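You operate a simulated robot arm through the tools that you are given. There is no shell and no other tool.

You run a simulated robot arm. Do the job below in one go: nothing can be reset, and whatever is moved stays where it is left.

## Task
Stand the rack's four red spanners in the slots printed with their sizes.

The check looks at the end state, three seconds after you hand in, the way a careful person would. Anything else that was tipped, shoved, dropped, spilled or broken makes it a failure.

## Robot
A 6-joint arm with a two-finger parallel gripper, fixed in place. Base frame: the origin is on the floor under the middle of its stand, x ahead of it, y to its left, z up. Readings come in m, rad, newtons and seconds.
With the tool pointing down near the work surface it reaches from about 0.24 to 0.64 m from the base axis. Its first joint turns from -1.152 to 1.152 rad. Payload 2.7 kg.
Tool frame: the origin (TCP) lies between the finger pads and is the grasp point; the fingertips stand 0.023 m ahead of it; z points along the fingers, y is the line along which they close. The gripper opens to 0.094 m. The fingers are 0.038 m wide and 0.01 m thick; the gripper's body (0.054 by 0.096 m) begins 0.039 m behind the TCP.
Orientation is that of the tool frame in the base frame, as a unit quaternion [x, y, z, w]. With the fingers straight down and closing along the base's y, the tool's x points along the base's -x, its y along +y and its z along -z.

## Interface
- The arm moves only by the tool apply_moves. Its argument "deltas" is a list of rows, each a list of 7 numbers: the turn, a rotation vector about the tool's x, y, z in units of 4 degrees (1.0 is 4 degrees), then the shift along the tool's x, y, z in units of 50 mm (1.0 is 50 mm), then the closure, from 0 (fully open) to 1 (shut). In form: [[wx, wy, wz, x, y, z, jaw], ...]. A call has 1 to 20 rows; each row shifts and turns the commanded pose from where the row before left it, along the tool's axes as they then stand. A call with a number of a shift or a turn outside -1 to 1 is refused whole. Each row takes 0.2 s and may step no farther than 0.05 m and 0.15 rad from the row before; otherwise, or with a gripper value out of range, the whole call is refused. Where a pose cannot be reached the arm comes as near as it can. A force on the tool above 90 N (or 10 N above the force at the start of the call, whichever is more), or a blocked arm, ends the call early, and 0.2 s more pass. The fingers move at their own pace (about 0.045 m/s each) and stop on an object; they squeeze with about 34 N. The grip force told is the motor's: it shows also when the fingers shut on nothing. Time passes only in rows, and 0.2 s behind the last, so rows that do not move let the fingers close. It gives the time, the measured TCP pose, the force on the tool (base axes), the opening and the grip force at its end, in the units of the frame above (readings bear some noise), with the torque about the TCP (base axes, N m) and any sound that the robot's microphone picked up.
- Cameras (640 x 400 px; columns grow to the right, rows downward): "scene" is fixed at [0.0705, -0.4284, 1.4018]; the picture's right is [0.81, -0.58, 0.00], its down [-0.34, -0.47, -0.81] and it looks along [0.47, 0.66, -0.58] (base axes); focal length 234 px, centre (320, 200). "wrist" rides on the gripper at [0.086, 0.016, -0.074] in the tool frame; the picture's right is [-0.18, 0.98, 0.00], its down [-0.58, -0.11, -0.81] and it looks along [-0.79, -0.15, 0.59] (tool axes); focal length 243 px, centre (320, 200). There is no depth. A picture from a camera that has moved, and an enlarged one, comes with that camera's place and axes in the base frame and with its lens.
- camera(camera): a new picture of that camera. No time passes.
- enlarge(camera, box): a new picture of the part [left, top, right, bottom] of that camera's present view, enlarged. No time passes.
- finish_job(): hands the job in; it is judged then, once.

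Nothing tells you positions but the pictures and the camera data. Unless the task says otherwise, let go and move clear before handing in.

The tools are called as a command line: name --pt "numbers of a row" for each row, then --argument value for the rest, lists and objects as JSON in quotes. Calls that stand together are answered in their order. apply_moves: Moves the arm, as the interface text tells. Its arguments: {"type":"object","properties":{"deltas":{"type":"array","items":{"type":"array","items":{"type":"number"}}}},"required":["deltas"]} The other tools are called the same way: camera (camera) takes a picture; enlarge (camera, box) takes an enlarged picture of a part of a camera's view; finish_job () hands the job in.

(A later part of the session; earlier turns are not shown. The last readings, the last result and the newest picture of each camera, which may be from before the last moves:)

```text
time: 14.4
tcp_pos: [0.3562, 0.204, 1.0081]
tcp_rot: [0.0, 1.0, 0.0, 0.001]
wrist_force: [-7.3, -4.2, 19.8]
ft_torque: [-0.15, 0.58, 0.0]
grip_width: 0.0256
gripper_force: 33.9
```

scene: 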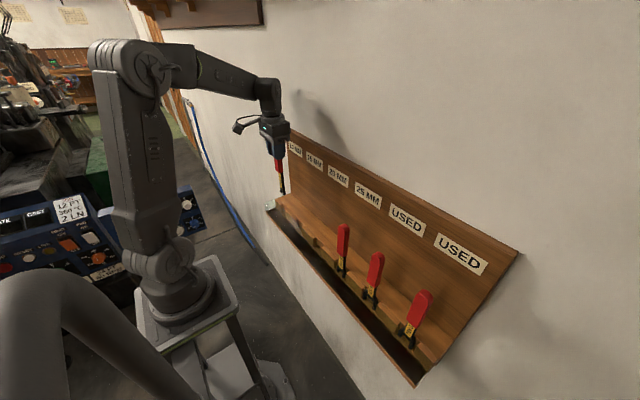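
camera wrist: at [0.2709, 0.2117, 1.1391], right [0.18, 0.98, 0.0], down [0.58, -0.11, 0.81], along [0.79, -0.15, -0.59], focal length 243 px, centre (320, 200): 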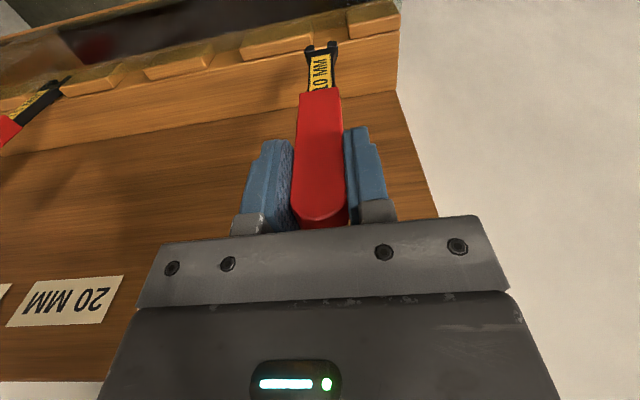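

enlarge --camera "wrist" --box '[240, 0, 400, 100]'

enlarge --camera "scene" --box '[265, 190, 305, 230]'

enlarge --camera "scene" --box '[320, 230, 380, 290]'

```text
4.00 times, centred on (320, 50) of wrist
camera zoom: at [0.2695, 0.2195, 1.0831], right [0.18, 0.98, 0.0], down [0.58, -0.11, 0.81], along [0.79, -0.15, -0.59], focal length 970 px, centre (320, 800)
```

zoom: 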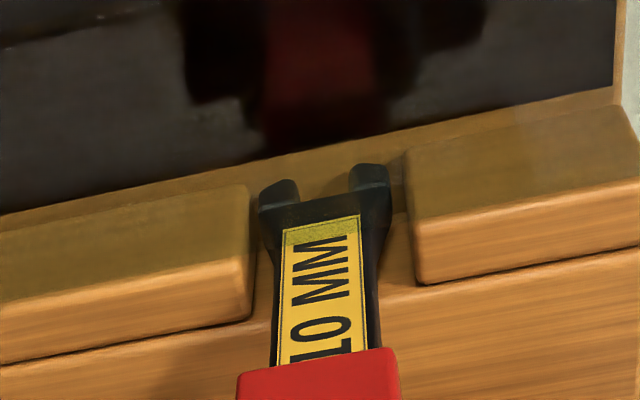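

```text
10.00 times, centred on (285, 210) of scene
camera zoom: at [0.07, -0.4286, 1.4018], right [0.81, -0.58, 0.0], down [-0.34, -0.47, -0.81], along [0.47, 0.66, -0.58], focal length 2345 px, centre (670, 100)
```

zoom: 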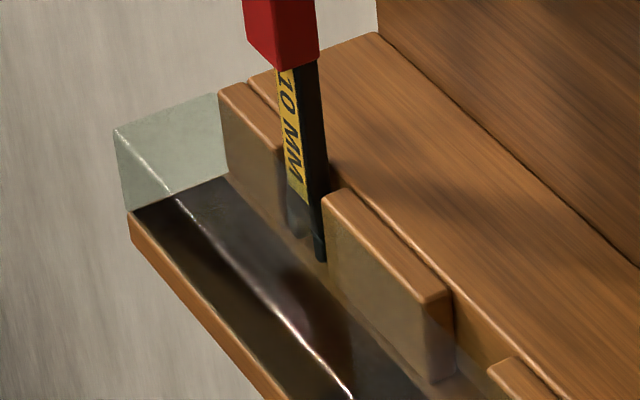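

```text
6.67 times, centred on (350, 260) of scene
camera zoom: at [0.07, -0.4286, 1.4018], right [0.81, -0.58, 0.0], down [-0.34, -0.47, -0.81], along [0.47, 0.66, -0.58], focal length 1563 px, centre (120, -200)
```

zoom: 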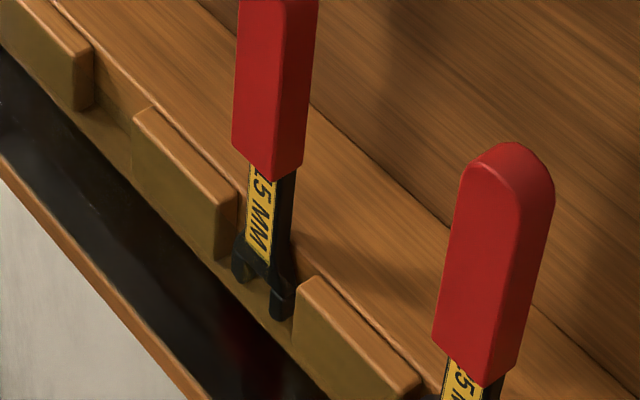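

Contact with the slot floor shows as about 20 N upward. I'll relieve it by 1 mm before letting go.

apply_moves --pt "0 0 0 0 0 -0.016 1" --pt "0 0 0 0 0 0 1"

```text
time: 15.0
tcp_pos: [0.3563, 0.2037, 1.0063]
tcp_rot: [-0.001, 1.0, 0.0, 0.0]
wrist_force: [-9.3, -1.7, 15.7]
ft_torque: [0.02, 0.15, 0.01]
grip_width: 0.0257
gripper_force: 34.1
```

apply_moves --pt "0 0 0 0 0 0 1" --pt "0 0 0 0 0 0 1"

camera --camera "wrist"

enlarge --camera "scene" --box '[220, 80, 340, 240]'

```text
time: 15.6
tcp_pos: [0.3569, 0.2046, 1.0068]
tcp_rot: [-0.001, 1.0, -0.001, 0.0]
wrist_force: [-9.1, -0.8, 16.0]
ft_torque: [0.02, 0.18, 0.06]
grip_width: 0.0259
gripper_force: 34.0
```

```text
taken
camera wrist: at [0.2697, 0.2195, 1.0831], right [0.18, 0.98, 0.0], down [0.58, -0.11, 0.81], along [0.79, -0.15, -0.59], focal length 243 px, centre (320, 200)
```

wrist: 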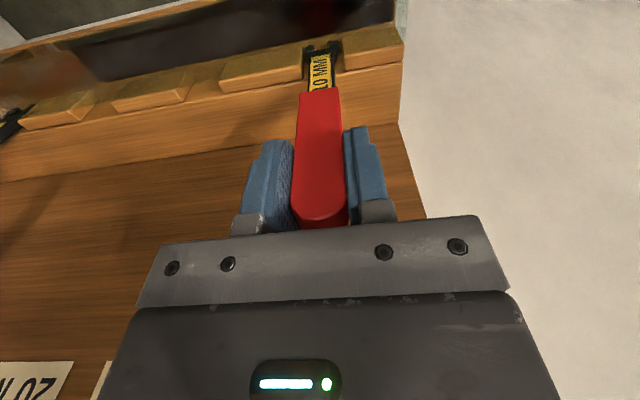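

```text
2.50 times, centred on (280, 160) of scene
camera zoom: at [0.07, -0.4285, 1.4018], right [0.81, -0.58, 0.0], down [-0.34, -0.47, -0.81], along [0.47, 0.66, -0.58], focal length 586 px, centre (420, 300)
```

zoom: 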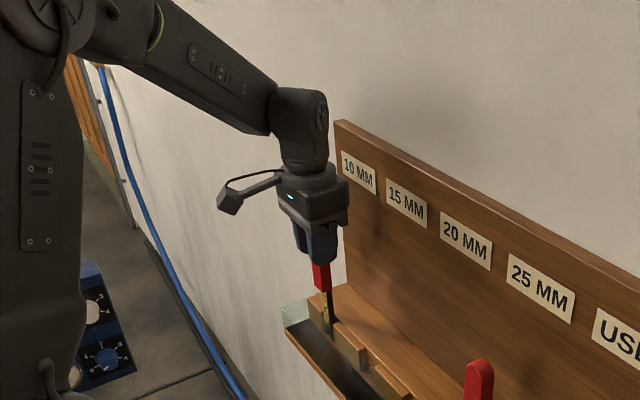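

The contact has an odd sideways part (Fx≈-9 N), and the hand sits about 1.5 mm further back in x than when I gripped. I'll raise a little, correct x by +1.5 mm, and lower again gently.

apply_moves --pt "0 0 0 0 0 -0.08 1" --pt "0 0 0 0 0 0 1"

apply_moves --pt "0 0 0 -0.03 0 0 1" --pt "0 0 0 0 0 0 1"

enlarge --camera "wrist" --box '[280, 0, 360, 60]'

```text
time: 16.2
tcp_pos: [0.3587, 0.2045, 1.0115]
tcp_rot: [0.0, 1.0, 0.0, 0.0]
wrist_force: [-0.1, -0.3, -1.7]
ft_torque: [0.04, -0.02, -0.01]
grip_width: 0.0253
gripper_force: 34.2
```

```text
time: 16.8
tcp_pos: [0.3598, 0.2041, 1.0096]
tcp_rot: [0.0, 1.0, -0.001, 0.0]
wrist_force: [0.7, 0.4, -1.1]
ft_torque: [0.01, -0.01, 0.01]
grip_width: 0.0258
gripper_force: 33.8
```

```text
6.67 times, centred on (320, 30) of wrist
camera zoom: at [0.2716, 0.22, 1.0863], right [0.18, 0.98, 0.0], down [0.58, -0.11, 0.81], along [0.79, -0.15, -0.59], focal length 1618 px, centre (320, 1333)
```

zoom: 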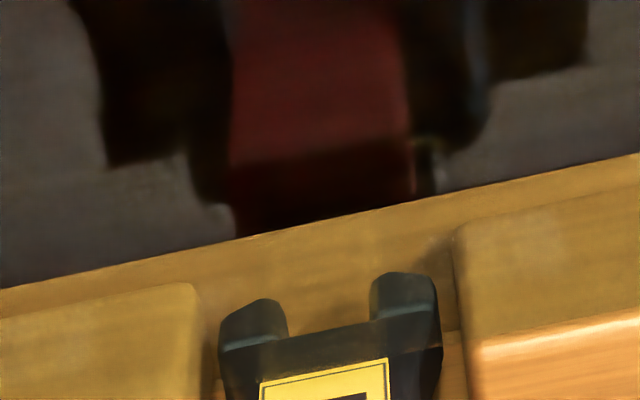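

apply_moves --pt "0 0 0 0 0 0.03 1" --pt "0 0 0 0 0 0.03 1" --pt "0 0 0 0 0 0 1"

apply_moves --pt "0 0 0 0 0 0.016 1" --pt "0 0 0 0 0 0 1"

```text
time: 17.6
tcp_pos: [0.3585, 0.2058, 1.0079]
tcp_rot: [0.0, 1.0, 0.0, 0.0]
wrist_force: [-3.9, 1.1, 7.4]
ft_torque: [-0.09, 0.39, -0.03]
grip_width: 0.0257
gripper_force: 34.1
```

```text
time: 18.2
tcp_pos: [0.3599, 0.2053, 1.006]
tcp_rot: [0.0, 1.0, 0.001, 0.002]
wrist_force: [-9.1, 1.1, 25.2]
ft_torque: [-0.11, 0.49, 0.02]
grip_width: 0.0258
gripper_force: 34.0
```

Contact occurs at the same height at either x, so this is the slot floor. I'll unload by about 1 mm and open the fingers.

apply_moves --pt "0 0 0 0 0 -0.02 1" --pt "0 0 0 0 0 0 1"

apply_moves --pt "0 0 0 0 0 0 0.65" --pt "0 0 0 0 0 0 0.6" --pt "0 0 0 0 0 0 0.3" --pt "0 0 0 0 0 0 0" --pt "0 0 0 0 0 0 0" --pt "0 0 0 0 0 0 0"

camera --camera "wrist"

enlarge --camera "scene" --box '[240, 120, 340, 240]'

```text
time: 18.8
tcp_pos: [0.3589, 0.2043, 1.0076]
tcp_rot: [0.0, 1.0, 0.0, 0.0]
wrist_force: [2.2, 4.1, 4.6]
ft_torque: [0.16, -0.86, 0.02]
grip_width: 0.0257
gripper_force: 33.8
```

```text
time: 20.2
tcp_pos: [0.3582, 0.2046, 1.0085]
tcp_rot: [0.0, 1.0, 0.0, -0.001]
wrist_force: [-0.4, -0.5, -0.1]
ft_torque: [0.02, -0.01, -0.05]
grip_width: 0.0941
gripper_force: 0.1
```

```text
taken
camera wrist: at [0.2713, 0.2197, 1.0835], right [0.18, 0.98, 0.0], down [0.58, -0.11, 0.81], along [0.79, -0.15, -0.59], focal length 243 px, centre (320, 200)
```

wrist: 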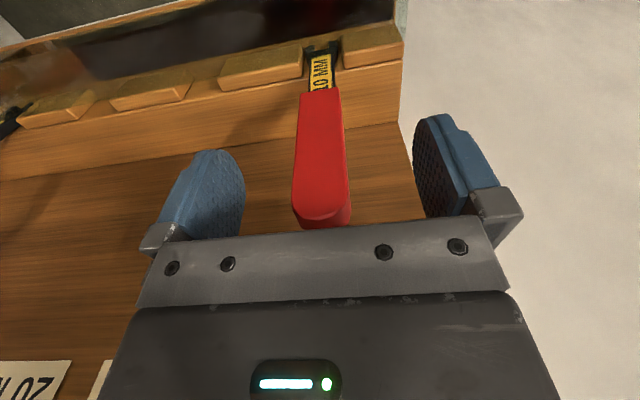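

```text
3.33 times, centred on (290, 180) of scene
camera zoom: at [0.0705, -0.4284, 1.4018], right [0.81, -0.58, 0.0], down [-0.34, -0.47, -0.81], along [0.47, 0.66, -0.58], focal length 782 px, centre (420, 267)
```

zoom: 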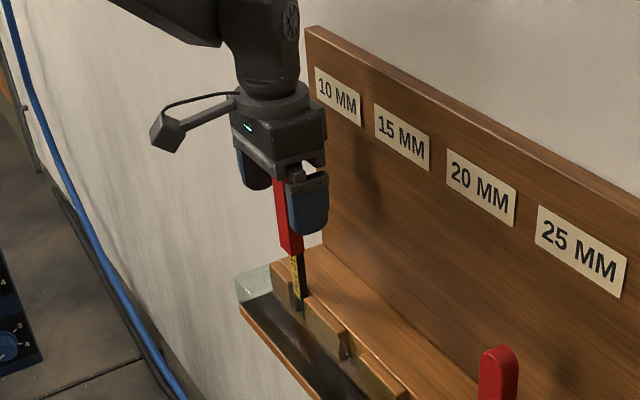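

The 10 MM spanner stands in slot 1. Next I'll rise clear and travel to above the 15 MM spanner in slot 4 (y≈-0.126).

apply_moves --pt "0 0 0 0 0 -0.4 0" --pt "0 0 0 0 0 -0.8 0" --pt "0 0 0 0 0 -0.8 0"

camera --camera "wrist"

apply_moves --pt "0 0 0 0 -0.9 0 0" --pt "0 0 0 0 -0.95 0 0" --pt "0 0 0 0 -0.95 0 0" --pt "0 0 0 0 -0.95 0 0" --pt "0 0 0 0 -0.95 0 0" --pt "0 0 0 0 -0.95 0 0" --pt "0 0 0 0 -0.6 0 0" --pt "0 0 0 0 -0.35 0 0" --pt "0 0 0 0 0 0 0"

camera --camera "wrist"

enlarge --camera "wrist" --box '[250, 0, 390, 120]'

camera --camera "scene"

```text
time: 21.0
tcp_pos: [0.3611, 0.2015, 1.1073]
tcp_rot: [0.0, 1.0, 0.0, -0.001]
wrist_force: [0.3, -0.2, -0.3]
ft_torque: [0.0, -0.02, -0.01]
grip_width: 0.0941
gripper_force: 0.0
```

```text
taken
camera wrist: at [0.274, 0.2167, 1.184], right [0.18, 0.98, 0.0], down [0.58, -0.11, 0.81], along [0.79, -0.15, -0.59], focal length 243 px, centre (320, 200)
```

wrist: 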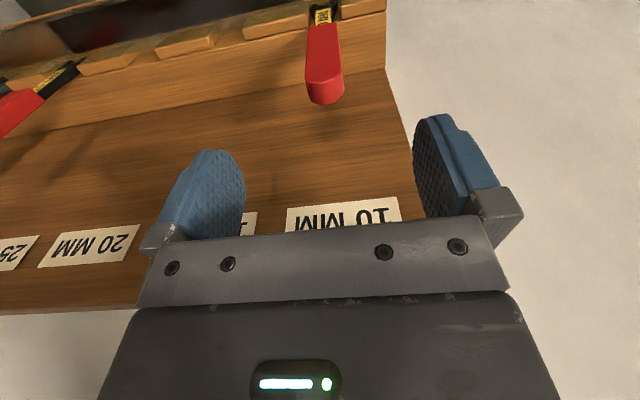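

```text
time: 23.0
tcp_pos: [0.3591, -0.1293, 1.1067]
tcp_rot: [0.0, 1.0, 0.0, 0.0]
wrist_force: [-1.0, 0.4, -0.6]
ft_torque: [0.01, -0.03, -0.02]
grip_width: 0.0941
gripper_force: 0.1
```

```text
taken
camera wrist: at [0.2716, -0.1141, 1.182], right [0.18, 0.98, 0.0], down [0.58, -0.11, 0.81], along [0.79, -0.15, -0.59], focal length 243 px, centre (320, 200)
```

wrist: 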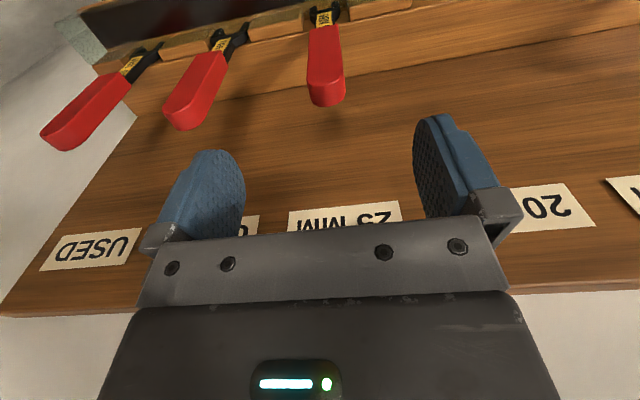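

```text
3.33 times, centred on (320, 60) of wrist
camera zoom: at [0.2716, -0.1141, 1.182], right [0.18, 0.98, 0.0], down [0.58, -0.11, 0.81], along [0.79, -0.15, -0.59], focal length 809 px, centre (320, 667)
```

zoom: 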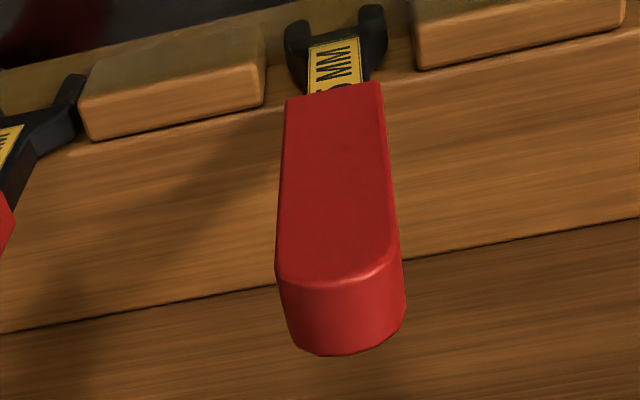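

```text
taken
```

scene: 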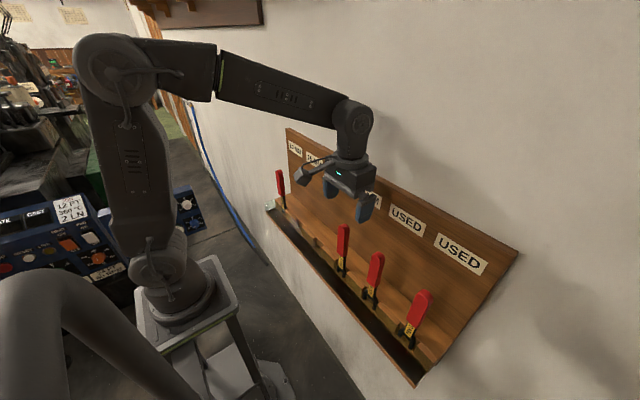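

The 15 MM handle appears about 4 mm to +y of the hand's centre. I'll shift that much, let it settle and check.

apply_moves --pt "0 0 0 0 0.08 0 0" --pt "0 0 0 0 0 0 0" --pt "0 0 0 0 0 0 0"

enlarge --camera "wrist" --box '[250, 0, 390, 120]'

```text
time: 23.8
tcp_pos: [0.3585, -0.123, 1.1064]
tcp_rot: [0.001, 1.0, 0.001, 0.001]
wrist_force: [0.0, 0.1, -0.8]
ft_torque: [0.01, 0.0, -0.04]
grip_width: 0.0942
gripper_force: 0.0
```

```text
3.33 times, centred on (320, 60) of wrist
camera zoom: at [0.2716, -0.1085, 1.1826], right [0.18, 0.98, 0.0], down [0.58, -0.11, 0.81], along [0.79, -0.15, -0.59], focal length 809 px, centre (320, 667)
```

zoom: 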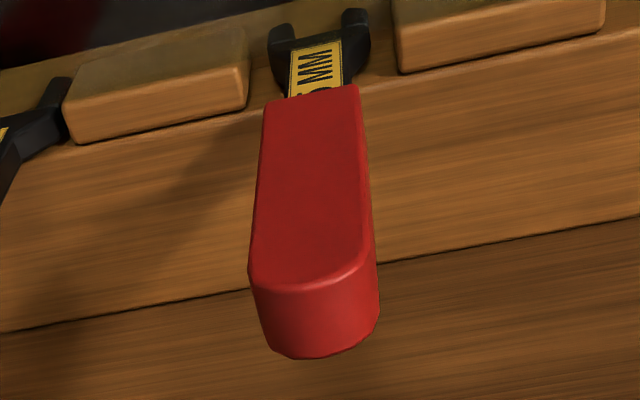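

Centred within 1 mm. I'll lower around the handle, settle, and check before closing.

apply_moves --pt "0 0 0 0 -0.015 0.6 0" --pt "0 0 0 0 0 0.6 0" --pt "0 0 0 0 0 0.5 0" --pt "0 0 0 0 0 0.3 0" --pt "0 0 0 0 0 0 0"

camera --camera "wrist"

camera --camera "scene"

```text
time: 25.0
tcp_pos: [0.3596, -0.1227, 1.0067]
tcp_rot: [0.0, 1.0, 0.0, 0.0]
wrist_force: [-0.2, 0.5, 0.0]
ft_torque: [0.03, 0.04, -0.01]
grip_width: 0.0942
gripper_force: 0.0
```

```text
taken
camera wrist: at [0.2721, -0.1078, 1.0831], right [0.18, 0.98, 0.0], down [0.58, -0.11, 0.81], along [0.79, -0.15, -0.59], focal length 243 px, centre (320, 200)
```

wrist: 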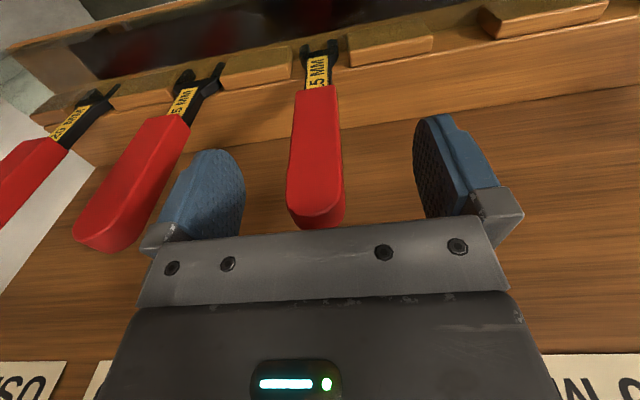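

```text
taken
```

scene: 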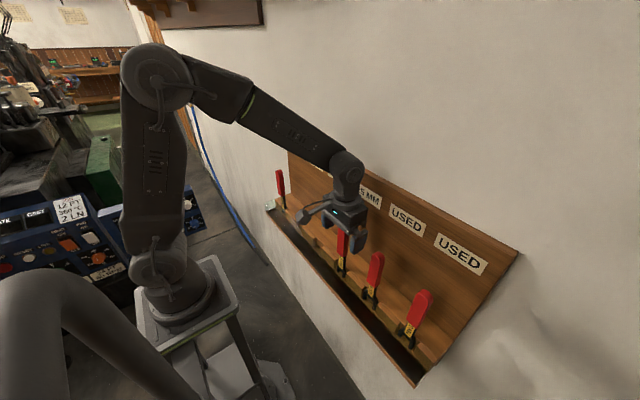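

Clear on both sides with the handle about 1.5 mm off centre. I'll nudge -1.5 mm and close.

apply_moves --pt "0 0 0 0 -0.03 0 0" --pt "0 0 0 0 0 0 1" --pt "0 0 0 0 0 0 1" --pt "0 0 0 0 0 0 1" --pt "0 0 0 0 0 0 1" --pt "0 0 0 0 0 0 1" --pt "0 0 0 0 0 0 1"

enlarge --camera "wrist" --box '[240, 0, 400, 100]'

```text
time: 26.6
tcp_pos: [0.3589, -0.1251, 1.0087]
tcp_rot: [0.0, 1.0, 0.0, -0.001]
wrist_force: [0.1, -0.7, 0.0]
ft_torque: [-0.1, 0.0, 0.0]
grip_width: 0.0257
gripper_force: 33.5
```

```text
4.00 times, centred on (320, 50) of wrist
camera zoom: at [0.2719, -0.1084, 1.0834], right [0.18, 0.98, 0.0], down [0.58, -0.11, 0.81], along [0.79, -0.15, -0.59], focal length 970 px, centre (320, 800)
```

zoom: 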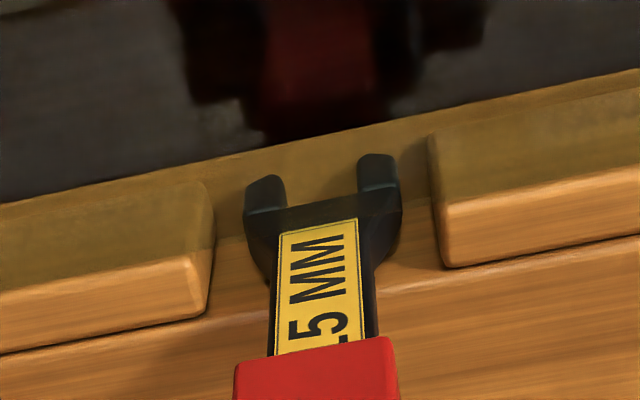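

The 15 MM is gripped. I'll lift it and carry it to above slot 2 (y≈0.094), letting it settle.

apply_moves --pt "0 0 0 0 0 -0.2 1" --pt "0 0 0 0 0 -0.4 1" --pt "0 0 0 0 0 -0.5 1" --pt "0 0 0 0 0 -0.4 1" --pt "0 0 0 0 0 0 1"

apply_moves --pt "0 0 0 0 0.4 0 1" --pt "0 0 0 0 0.8 0 1" --pt "0 0 0 0 0.9 0 1" --pt "0 0 0 0 0.9 0 1" --pt "0 0 0 0 0.8 0 1" --pt "0 0 0 0 0.4 0 1" --pt "0 0 0 0 0.17 0 1" --pt "0 0 0 0 0 0 1" --pt "0 0 0 0 0 0 1"

camera --camera "scene"

enlarge --camera "wrist" --box '[240, 0, 400, 100]'

```text
time: 27.8
tcp_pos: [0.3582, -0.1229, 1.0828]
tcp_rot: [0.0, 1.0, -0.001, 0.0]
wrist_force: [-0.1, -0.2, -1.0]
ft_torque: [0.01, 0.03, -0.01]
grip_width: 0.0258
gripper_force: 33.5
```

```text
time: 29.8
tcp_pos: [0.3587, 0.0939, 1.0815]
tcp_rot: [0.0, 1.0, 0.0, 0.0]
wrist_force: [0.5, 0.6, -1.3]
ft_torque: [0.01, 0.02, 0.01]
grip_width: 0.0255
gripper_force: 33.9
```

```text
taken
```

scene: 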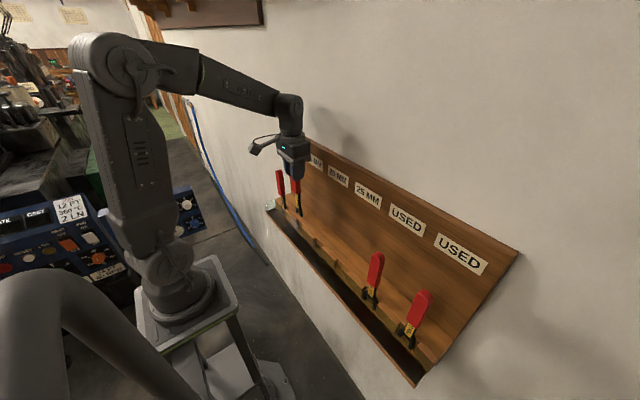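

```text
4.00 times, centred on (320, 50) of wrist
camera zoom: at [0.2706, 0.1083, 1.158], right [0.18, 0.98, 0.0], down [0.58, -0.11, 0.81], along [0.79, -0.15, -0.59], focal length 970 px, centre (320, 800)
```

zoom: 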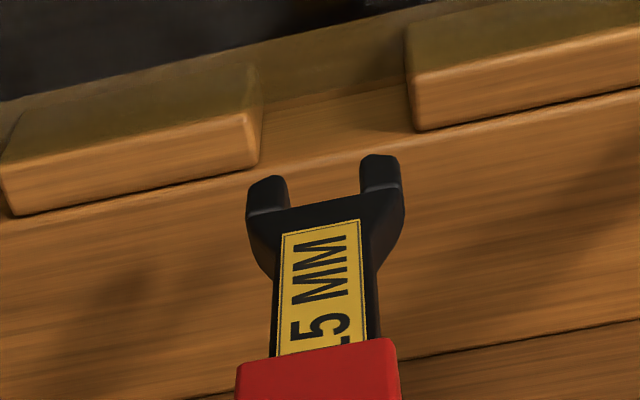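

The slot centre is about 3 mm further in +y. I'll shift and lower to just above the blocks, then compare.

apply_moves --pt "0 0 0 0 0.06 0.2 1" --pt "0 0 0 0 0 0.34 1" --pt "0 0 0 0 0 0 1" --pt "0 0 0 0 0 0 1"

enlarge --camera "wrist" --box '[240, 0, 400, 100]'

enlarge --camera "scene" --box '[265, 180, 335, 250]'

```text
time: 30.8
tcp_pos: [0.3567, 0.0958, 1.0566]
tcp_rot: [0.0, 1.0, 0.0, 0.0]
wrist_force: [-1.4, 0.9, -1.5]
ft_torque: [0.02, 0.0, 0.0]
grip_width: 0.0255
gripper_force: 33.5
```

```text
4.00 times, centred on (320, 50) of wrist
camera zoom: at [0.2706, 0.111, 1.1319], right [0.18, 0.98, 0.0], down [0.58, -0.11, 0.81], along [0.79, -0.15, -0.59], focal length 970 px, centre (320, 800)
```

zoom: 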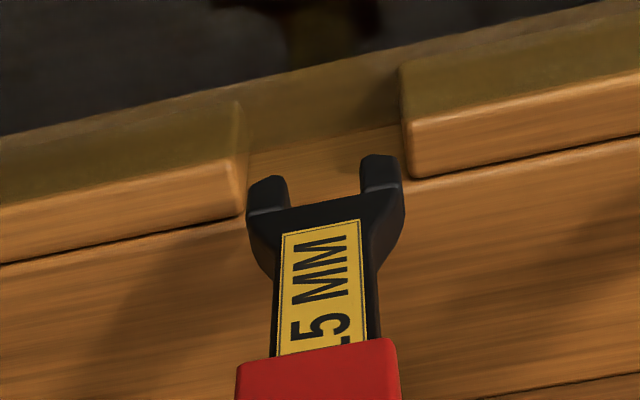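

```text
5.71 times, centred on (300, 215) of scene
camera zoom: at [0.0705, -0.4284, 1.4018], right [0.81, -0.58, 0.0], down [-0.34, -0.47, -0.81], along [0.47, 0.66, -0.58], focal length 1340 px, centre (434, 114)
```

zoom: 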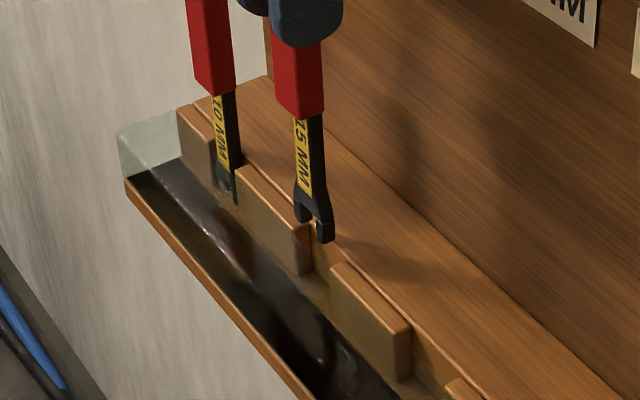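

Aligned. I'll correct x by +1.2 mm and lower into the slot, stopping midway to check.

apply_moves --pt "0 0 0 -0.024 0 0.1 1" --pt "0 0 0 0 0 0.1 1" --pt "0 0 0 0 0 0.1 1" --pt "0 0 0 0 0 0.1 1" --pt "0 0 0 0 0 0 1"

enlarge --camera "wrist" --box '[240, 0, 400, 100]'

```text
time: 32.0
tcp_pos: [0.3591, 0.0967, 1.0358]
tcp_rot: [0.0, 1.0, 0.0, 0.0]
wrist_force: [1.2, 0.4, -1.2]
ft_torque: [0.0, -0.01, 0.02]
grip_width: 0.0255
gripper_force: 33.8
```

```text
4.00 times, centred on (320, 50) of wrist
camera zoom: at [0.2721, 0.1117, 1.1116], right [0.18, 0.98, 0.0], down [0.58, -0.11, 0.81], along [0.79, -0.15, -0.59], focal length 970 px, centre (320, 800)
```

zoom: 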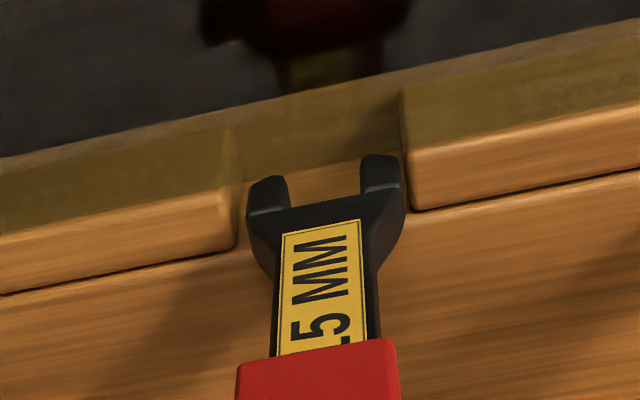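

It's slightly to the +y side, so I'll nudge -1.2 mm and continue down.

apply_moves --pt "0 0 0 0 -0.025 0 1" --pt "0 0 0 0 0 0.1 1" --pt "0 0 0 0 0 0.1 1" --pt "0 0 0 0 0 0.1 1" --pt "0 0 0 0 0 0.1 1" --pt "0 0 0 0 0 0 1"

enlarge --camera "wrist" --box '[240, 0, 400, 100]'

```text
time: 33.4
tcp_pos: [0.3602, 0.0945, 1.016]
tcp_rot: [0.0, 1.0, 0.0, 0.0]
wrist_force: [-0.3, 0.9, -1.3]
ft_torque: [0.02, 0.0, 0.0]
grip_width: 0.0254
gripper_force: 34.4
```

```text
4.00 times, centred on (320, 50) of wrist
camera zoom: at [0.2728, 0.1111, 1.0907], right [0.18, 0.98, 0.0], down [0.58, -0.11, 0.81], along [0.79, -0.15, -0.59], focal length 970 px, centre (320, 800)
```

zoom: 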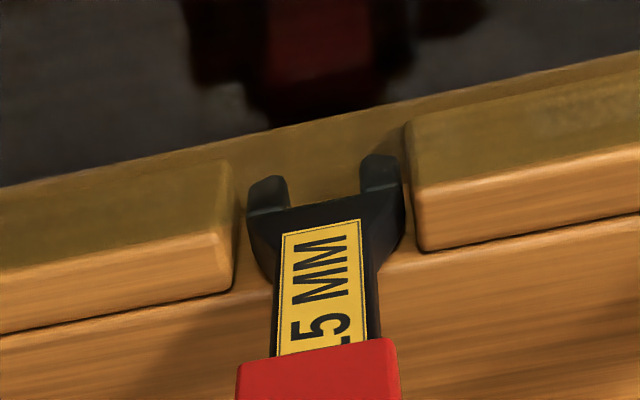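

Centred with no forces. I'll do the last approach to the floor in small steps.

apply_moves --pt "0 0 0 0 0 0.06 1" --pt "0 0 0 0 0 0.06 1" --pt "0 0 0 0 0 0.02 1" --pt "0 0 0 0 0 0 1"

apply_moves --pt "0 0 0 0 0 0.02 1" --pt "0 0 0 0 0 0 1"

```text
time: 34.4
tcp_pos: [0.3584, 0.0961, 1.0088]
tcp_rot: [0.0, 1.0, 0.0, 0.001]
wrist_force: [-0.4, -0.3, -0.8]
ft_torque: [0.0, -0.01, -0.01]
grip_width: 0.0251
gripper_force: 34.3
```

```text
time: 35.0
tcp_pos: [0.359, 0.0971, 1.0088]
tcp_rot: [0.0, 1.0, 0.0, 0.001]
wrist_force: [-5.2, -5.3, 16.4]
ft_torque: [-0.14, 0.6, -0.07]
grip_width: 0.0254
gripper_force: 33.9
```

The floor is reached. I'll unload slightly and open.

apply_moves --pt "0 0 0 0 0 -0.012 1" --pt "0 0 0 0 0 0 1"

apply_moves --pt "0 0 0 0 0 0 0.65" --pt "0 0 0 0 0 0 0.6" --pt "0 0 0 0 0 0 0.3" --pt "0 0 0 0 0 0 0" --pt "0 0 0 0 0 0 0" --pt "0 0 0 0 0 0 0"

camera --camera "wrist"

enlarge --camera "scene" --box '[240, 140, 360, 260]'

```text
time: 35.6
tcp_pos: [0.3594, 0.0963, 1.0101]
tcp_rot: [0.0, 1.0, 0.0, -0.001]
wrist_force: [-4.9, -9.9, 17.2]
ft_torque: [-0.15, 0.13, -0.03]
grip_width: 0.0255
gripper_force: 34.2
```

```text
time: 37.0
tcp_pos: [0.3594, 0.0971, 1.009]
tcp_rot: [0.0, 1.0, 0.0, -0.001]
wrist_force: [-0.4, -0.5, 0.3]
ft_torque: [-0.03, 0.0, 0.0]
grip_width: 0.0941
gripper_force: 0.1
```

```text
taken
camera wrist: at [0.273, 0.1122, 1.0845], right [0.18, 0.98, 0.0], down [0.58, -0.11, 0.81], along [0.79, -0.15, -0.59], focal length 243 px, centre (320, 200)
```

wrist: 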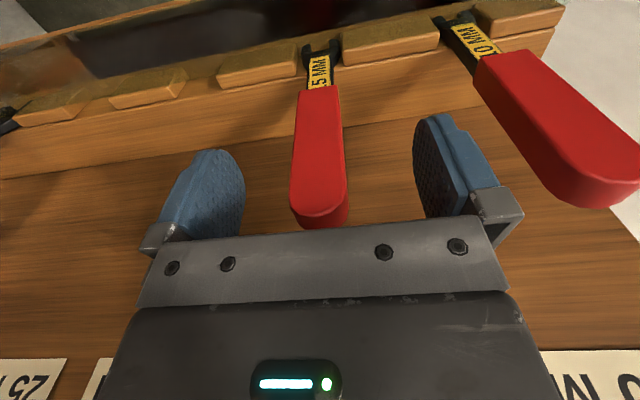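

```text
3.33 times, centred on (300, 200) of scene
camera zoom: at [0.0705, -0.4284, 1.4018], right [0.81, -0.58, 0.0], down [-0.34, -0.47, -0.81], along [0.47, 0.66, -0.58], focal length 782 px, centre (387, 200)
```

zoom: 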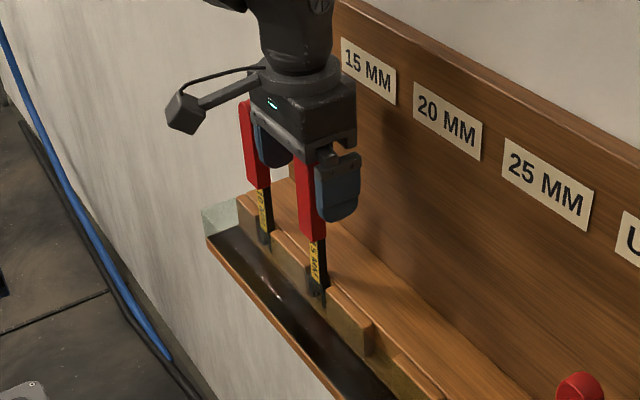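

The 15 MM stands in slot 2. I'll rise, then travel to above the 25 MM spanner in slot 5 (y≈-0.236).

apply_moves --pt "0 0 0 0 0 -0.4 0" --pt "0 0 0 0 0 -0.8 0" --pt "0 0 0 0 0 -0.8 0" --pt "0 0 0 0 0 0 0"

apply_moves --pt "0 0 0 0 -0.9 0 0" --pt "0 0 0 0 -0.95 0 0" --pt "0 0 0 0 -0.95 0 0" --pt "0 0 0 0 -0.95 0 0" --pt "0 0 0 0 -0.95 0 0" --pt "0 0 0 0 -0.9 0 0" --pt "0 0 0 0 -0.7 0 0" --pt "0 0 0 0 -0.34 0 0" --pt "0 0 0 0 0 0 0" --pt "0 0 0 0 0 0 0"

camera --camera "wrist"

enlarge --camera "wrist" --box '[250, 0, 390, 120]'

camera --camera "scene"

```text
time: 38.0
tcp_pos: [0.3593, 0.0957, 1.1092]
tcp_rot: [-0.001, 1.0, 0.0, 0.0]
wrist_force: [-0.6, -0.4, -0.7]
ft_torque: [0.03, -0.01, 0.01]
grip_width: 0.0941
gripper_force: 0.1
```

```text
time: 40.2
tcp_pos: [0.3591, -0.2348, 1.1085]
tcp_rot: [0.0, 1.0, -0.001, 0.0]
wrist_force: [0.5, 0.2, 0.0]
ft_torque: [-0.03, 0.03, 0.0]
grip_width: 0.0941
gripper_force: 0.2
```

```text
taken
camera wrist: at [0.2725, -0.2194, 1.1845], right [0.18, 0.98, 0.0], down [0.58, -0.11, 0.81], along [0.79, -0.15, -0.59], focal length 243 px, centre (320, 200)
```

wrist: 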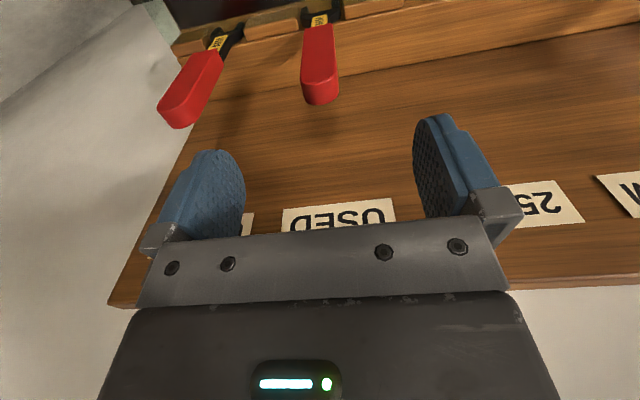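

```text
3.33 times, centred on (320, 60) of wrist
camera zoom: at [0.2725, -0.2194, 1.1845], right [0.18, 0.98, 0.0], down [0.58, -0.11, 0.81], along [0.79, -0.15, -0.59], focal length 809 px, centre (320, 667)
```

zoom: 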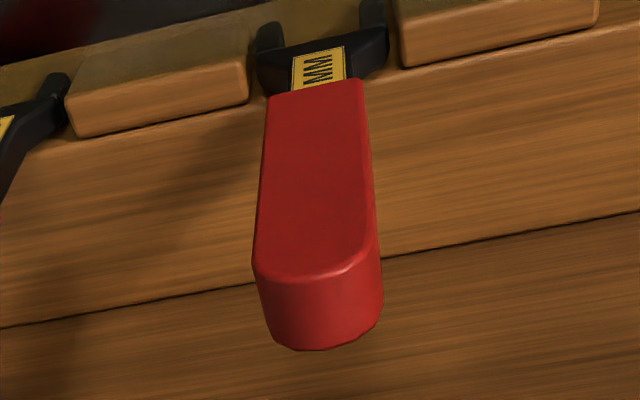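

```text
taken
```

scene: 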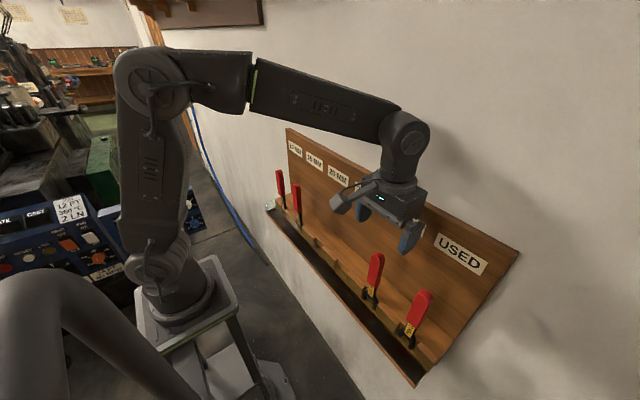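

The 25 MM handle is centred under the hand. I'll check how close the wrist is to the wall here before lowering.

enlarge --camera "scene" --box '[330, 90, 470, 250]'

apply_moves --pt "0 0 0 0 0 0.5 0" --pt "0 0 0 0 0 0.5 0" --pt "0 0 0 0 0 0 0"

enlarge --camera "scene" --box '[330, 110, 470, 270]'

camera --camera "wrist"

```text
2.50 times, centred on (400, 170) of scene
camera zoom: at [0.0705, -0.4284, 1.4018], right [0.81, -0.58, 0.0], down [-0.34, -0.47, -0.81], along [0.47, 0.66, -0.58], focal length 586 px, centre (120, 275)
```

zoom: 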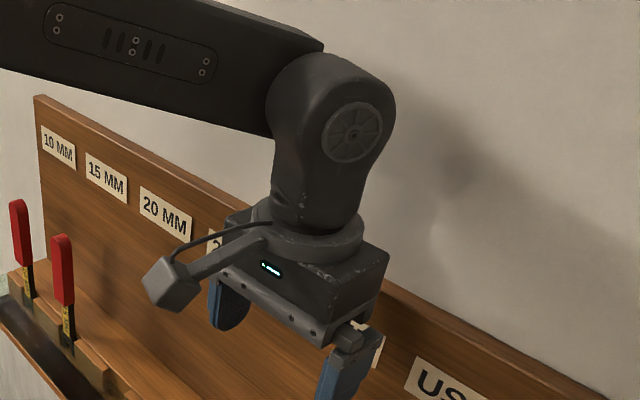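

```text
time: 41.0
tcp_pos: [0.3604, -0.2336, 1.0577]
tcp_rot: [0.0, 1.0, 0.0, 0.0]
wrist_force: [-0.4, -0.2, 0.1]
ft_torque: [-0.01, 0.02, -0.01]
grip_width: 0.0939
gripper_force: 0.1
```

```text
2.50 times, centred on (400, 190) of scene
camera zoom: at [0.0705, -0.4284, 1.4018], right [0.81, -0.58, 0.0], down [-0.34, -0.47, -0.81], along [0.47, 0.66, -0.58], focal length 586 px, centre (120, 225)
```

zoom: 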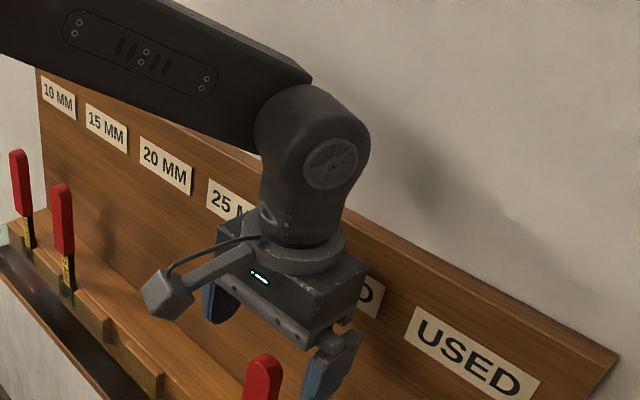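

```text
taken
camera wrist: at [0.2741, -0.2175, 1.1331], right [0.18, 0.98, 0.0], down [0.58, -0.11, 0.81], along [0.79, -0.15, -0.59], focal length 243 px, centre (320, 200)
```

wrist: 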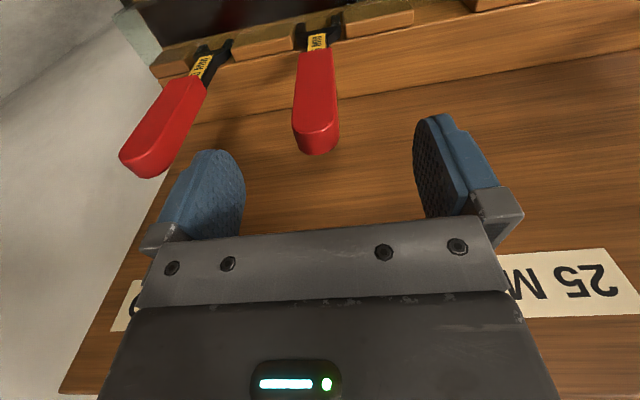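

There's adequate clearance. I'll nudge -1.5 mm in y and lower the remaining 50 mm.

apply_moves --pt "0 0 0 0 -0.03 0.4 0" --pt "0 0 0 0 0 0.4 0" --pt "0 0 0 0 0 0.21 0" --pt "0 0 0 0 0 0 0"

camera --camera "wrist"

camera --camera "scene"

```text
time: 42.0
tcp_pos: [0.3619, -0.2382, 1.0086]
tcp_rot: [0.001, 1.0, 0.0, 0.0]
wrist_force: [0.2, 0.9, -0.4]
ft_torque: [-0.03, -0.04, -0.03]
grip_width: 0.0942
gripper_force: 0.0
```

```text
taken
camera wrist: at [0.2746, -0.223, 1.0842], right [0.18, 0.98, 0.0], down [0.58, -0.11, 0.81], along [0.79, -0.15, -0.59], focal length 243 px, centre (320, 200)
```

wrist: 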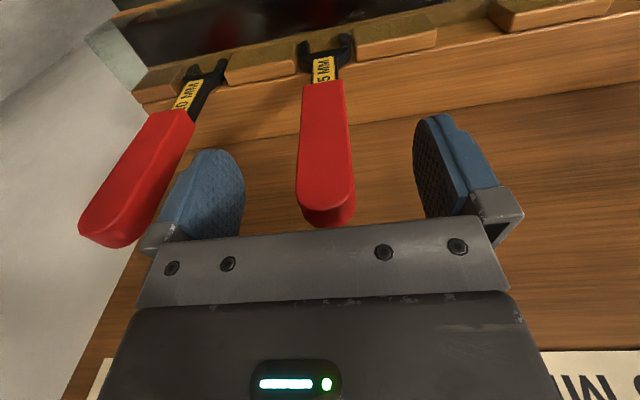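

```text
taken
```

scene: 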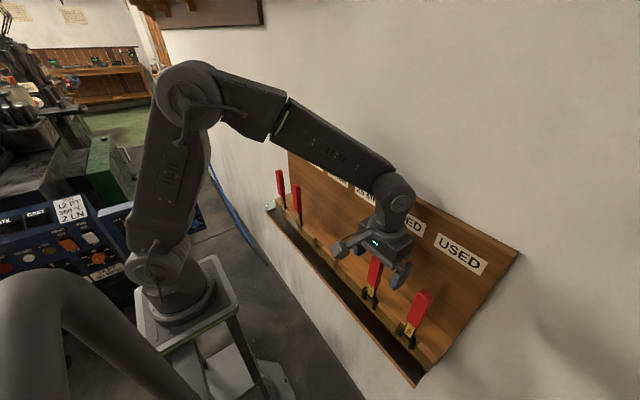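

The hand drifted and is now 2.7 mm to the -y side of the handle. I'll correct and close.

apply_moves --pt "0 0 0 0 0.05 0 0" --pt "0 0 0 0 0 0 0" --pt "0 0 0 0 0 0 1" --pt "0 0 0 0 0 0 1" --pt "0 0 0 0 0 0 1" --pt "0 0 0 0 0 0 1" --pt "0 0 0 0 0 0 1" --pt "0 0 0 0 0 0 1"

enlarge --camera "wrist" --box '[240, 0, 400, 100]'

```text
time: 43.8
tcp_pos: [0.361, -0.2351, 1.009]
tcp_rot: [0.0, 1.0, 0.0, 0.001]
wrist_force: [0.1, -2.0, 0.2]
ft_torque: [-0.07, -0.02, 0.04]
grip_width: 0.0254
gripper_force: 34.2
```

```text
4.00 times, centred on (320, 50) of wrist
camera zoom: at [0.2737, -0.2199, 1.0843], right [0.18, 0.98, 0.0], down [0.58, -0.11, 0.81], along [0.79, -0.15, -0.59], focal length 970 px, centre (320, 800)
```

zoom: 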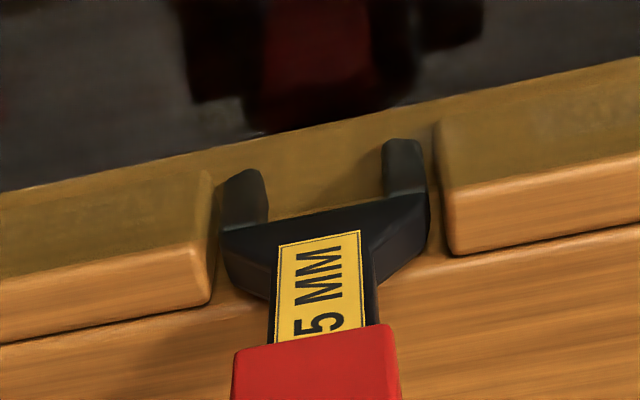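

Gripped. I'll lift it and carry it over to slot 4 (y≈-0.126).

apply_moves --pt "0 0 0 0 0 -0.2 1" --pt "0 0 0 0 0 -0.4 1" --pt "0 0 0 0 0 -0.5 1" --pt "0 0 0 0 0 -0.4 1" --pt "0 0 0 0 0 0 1"

apply_moves --pt "0 0 0 0 0.4 0 1" --pt "0 0 0 0 0.7 0 1" --pt "0 0 0 0 0.6 0 1" --pt "0 0 0 0 0.35 0 1" --pt "0 0 0 0 0.15 0 1" --pt "0 0 0 0 0 0 1" --pt "0 0 0 0 0 0 1"

camera --camera "scene"

enlarge --camera "wrist" --box '[240, 0, 400, 100]'

```text
time: 45.0
tcp_pos: [0.3583, -0.2359, 1.0853]
tcp_rot: [0.0, 1.0, 0.0, 0.0]
wrist_force: [0.3, -0.4, -1.9]
ft_torque: [0.02, 0.01, 0.02]
grip_width: 0.0254
gripper_force: 33.7
```

```text
time: 46.6
tcp_pos: [0.3609, -0.1232, 1.0827]
tcp_rot: [0.0, 1.0, 0.0, 0.0]
wrist_force: [-0.2, -0.5, -0.5]
ft_torque: [0.01, 0.01, 0.0]
grip_width: 0.0255
gripper_force: 33.9
```

```text
taken
```

scene: 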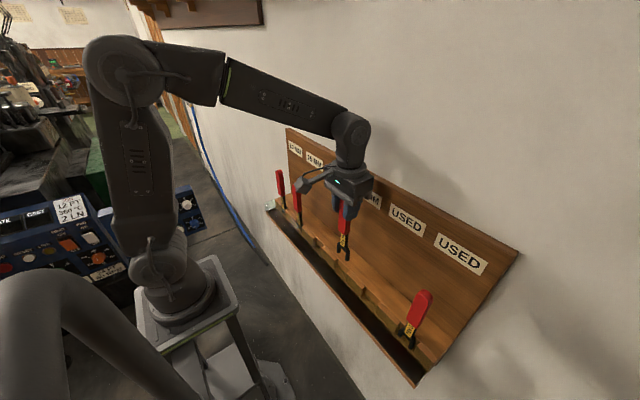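

```text
4.00 times, centred on (320, 50) of wrist
camera zoom: at [0.2743, -0.1093, 1.1599], right [0.18, 0.98, 0.0], down [0.58, -0.11, 0.81], along [0.79, -0.15, -0.59], focal length 970 px, centre (320, 800)
```

zoom: 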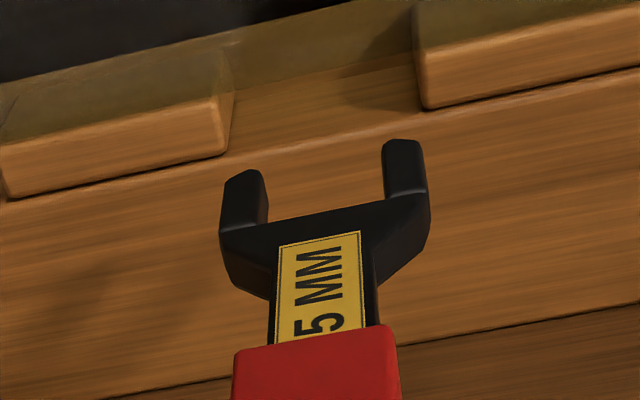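

It's aligned over slot 4. I'll lower to just above the blocks and recheck.

apply_moves --pt "0 0 0 0 0 0.2 1" --pt "0 0 0 0 0 0.34 1" --pt "0 0 0 0 0 0 1" --pt "0 0 0 0 0 0 1"

enlarge --camera "wrist" --box '[240, 0, 400, 100]'

enlarge --camera "scene" --box '[305, 220, 385, 300]'

```text
time: 47.6
tcp_pos: [0.3592, -0.1235, 1.056]
tcp_rot: [0.0, 1.0, 0.0, -0.001]
wrist_force: [0.4, 0.5, -1.2]
ft_torque: [-0.02, -0.01, -0.05]
grip_width: 0.0258
gripper_force: 34.1
```

```text
4.00 times, centred on (320, 50) of wrist
camera zoom: at [0.2722, -0.1084, 1.1316], right [0.18, 0.98, 0.0], down [0.58, -0.11, 0.81], along [0.79, -0.15, -0.59], focal length 970 px, centre (320, 800)
```

zoom: 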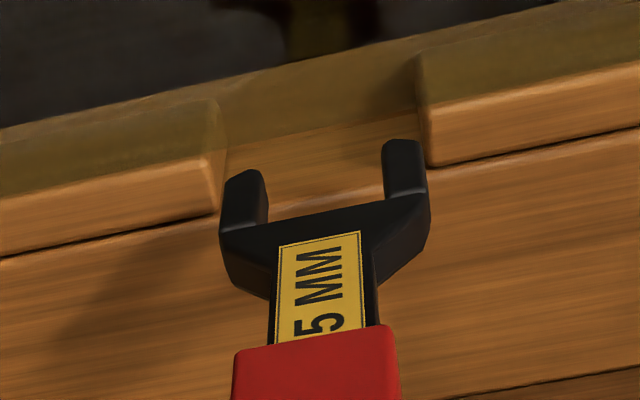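

```text
5.00 times, centred on (345, 260) of scene
camera zoom: at [0.0705, -0.4284, 1.4018], right [0.81, -0.58, 0.0], down [-0.34, -0.47, -0.81], along [0.47, 0.66, -0.58], focal length 1172 px, centre (195, -100)
```

zoom: 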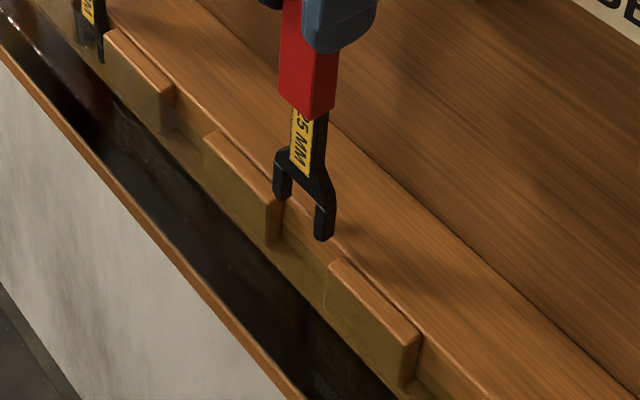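

Still aligned, though the fit is tighter on this one. I'll correct x by +1.2 mm and lower carefully.

apply_moves --pt "0 0 0 -0.024 0 0.08 1" --pt "0 0 0 0 0 0.08 1" --pt "0 0 0 0 0 0.08 1" --pt "0 0 0 0 0 0 1"

enlarge --camera "wrist" --box '[240, 0, 400, 100]'

enlarge --camera "scene" --box '[305, 220, 385, 300]'

```text
time: 48.6
tcp_pos: [0.3607, -0.1259, 1.043]
tcp_rot: [-0.001, 1.0, -0.001, 0.0]
wrist_force: [-0.2, -0.1, -1.2]
ft_torque: [-0.01, -0.03, 0.02]
grip_width: 0.0255
gripper_force: 34.0
```

```text
4.00 times, centred on (320, 50) of wrist
camera zoom: at [0.2737, -0.1096, 1.1191], right [0.18, 0.98, 0.0], down [0.58, -0.11, 0.81], along [0.79, -0.15, -0.59], focal length 970 px, centre (320, 800)
```

zoom: 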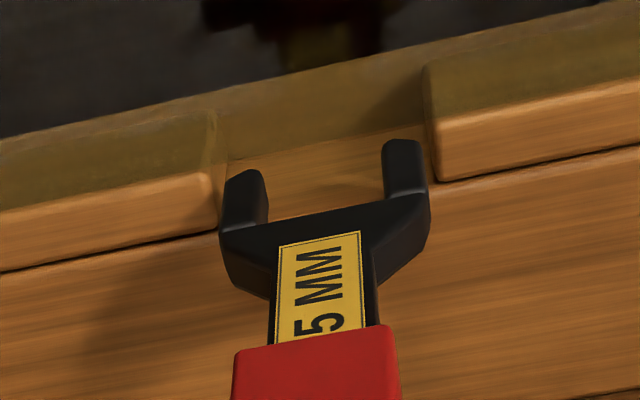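

```text
5.00 times, centred on (345, 260) of scene
camera zoom: at [0.0705, -0.4284, 1.4018], right [0.81, -0.58, 0.0], down [-0.34, -0.47, -0.81], along [0.47, 0.66, -0.58], focal length 1172 px, centre (195, -100)
```

zoom: 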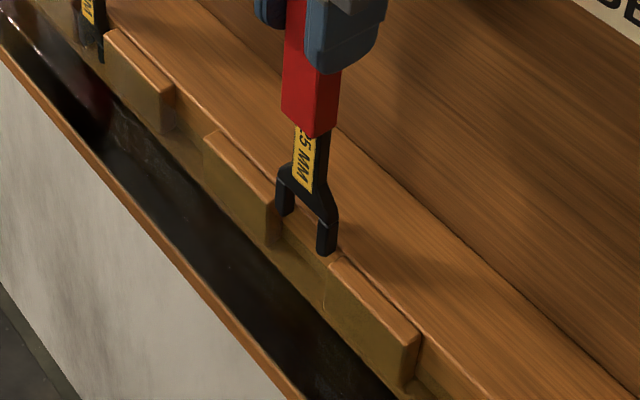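

Centred in both views. I'll continue down another 15 mm.

apply_moves --pt "0 0 0 0 0 0.08 1" --pt "0 0 0 0 0 0.08 1" --pt "0 0 0 0 0 0.08 1" --pt "0 0 0 0 0 0.06 1" --pt "0 0 0 0 0 0 1"

enlarge --camera "wrist" --box '[240, 0, 400, 100]'

```text
time: 49.8
tcp_pos: [0.3621, -0.1239, 1.0295]
tcp_rot: [0.0, 1.0, 0.0, 0.0]
wrist_force: [-0.1, 0.1, -0.9]
ft_torque: [0.01, -0.02, 0.03]
grip_width: 0.0258
gripper_force: 33.3
```

```text
4.00 times, centred on (320, 50) of wrist
camera zoom: at [0.2744, -0.1087, 1.1047], right [0.18, 0.98, 0.0], down [0.58, -0.11, 0.81], along [0.79, -0.15, -0.59], focal length 970 px, centre (320, 800)
```

zoom: 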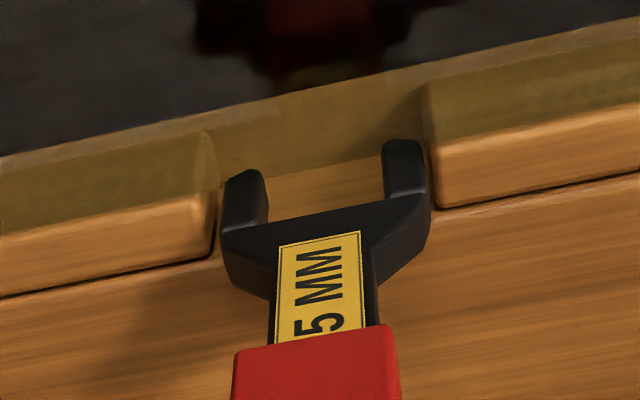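

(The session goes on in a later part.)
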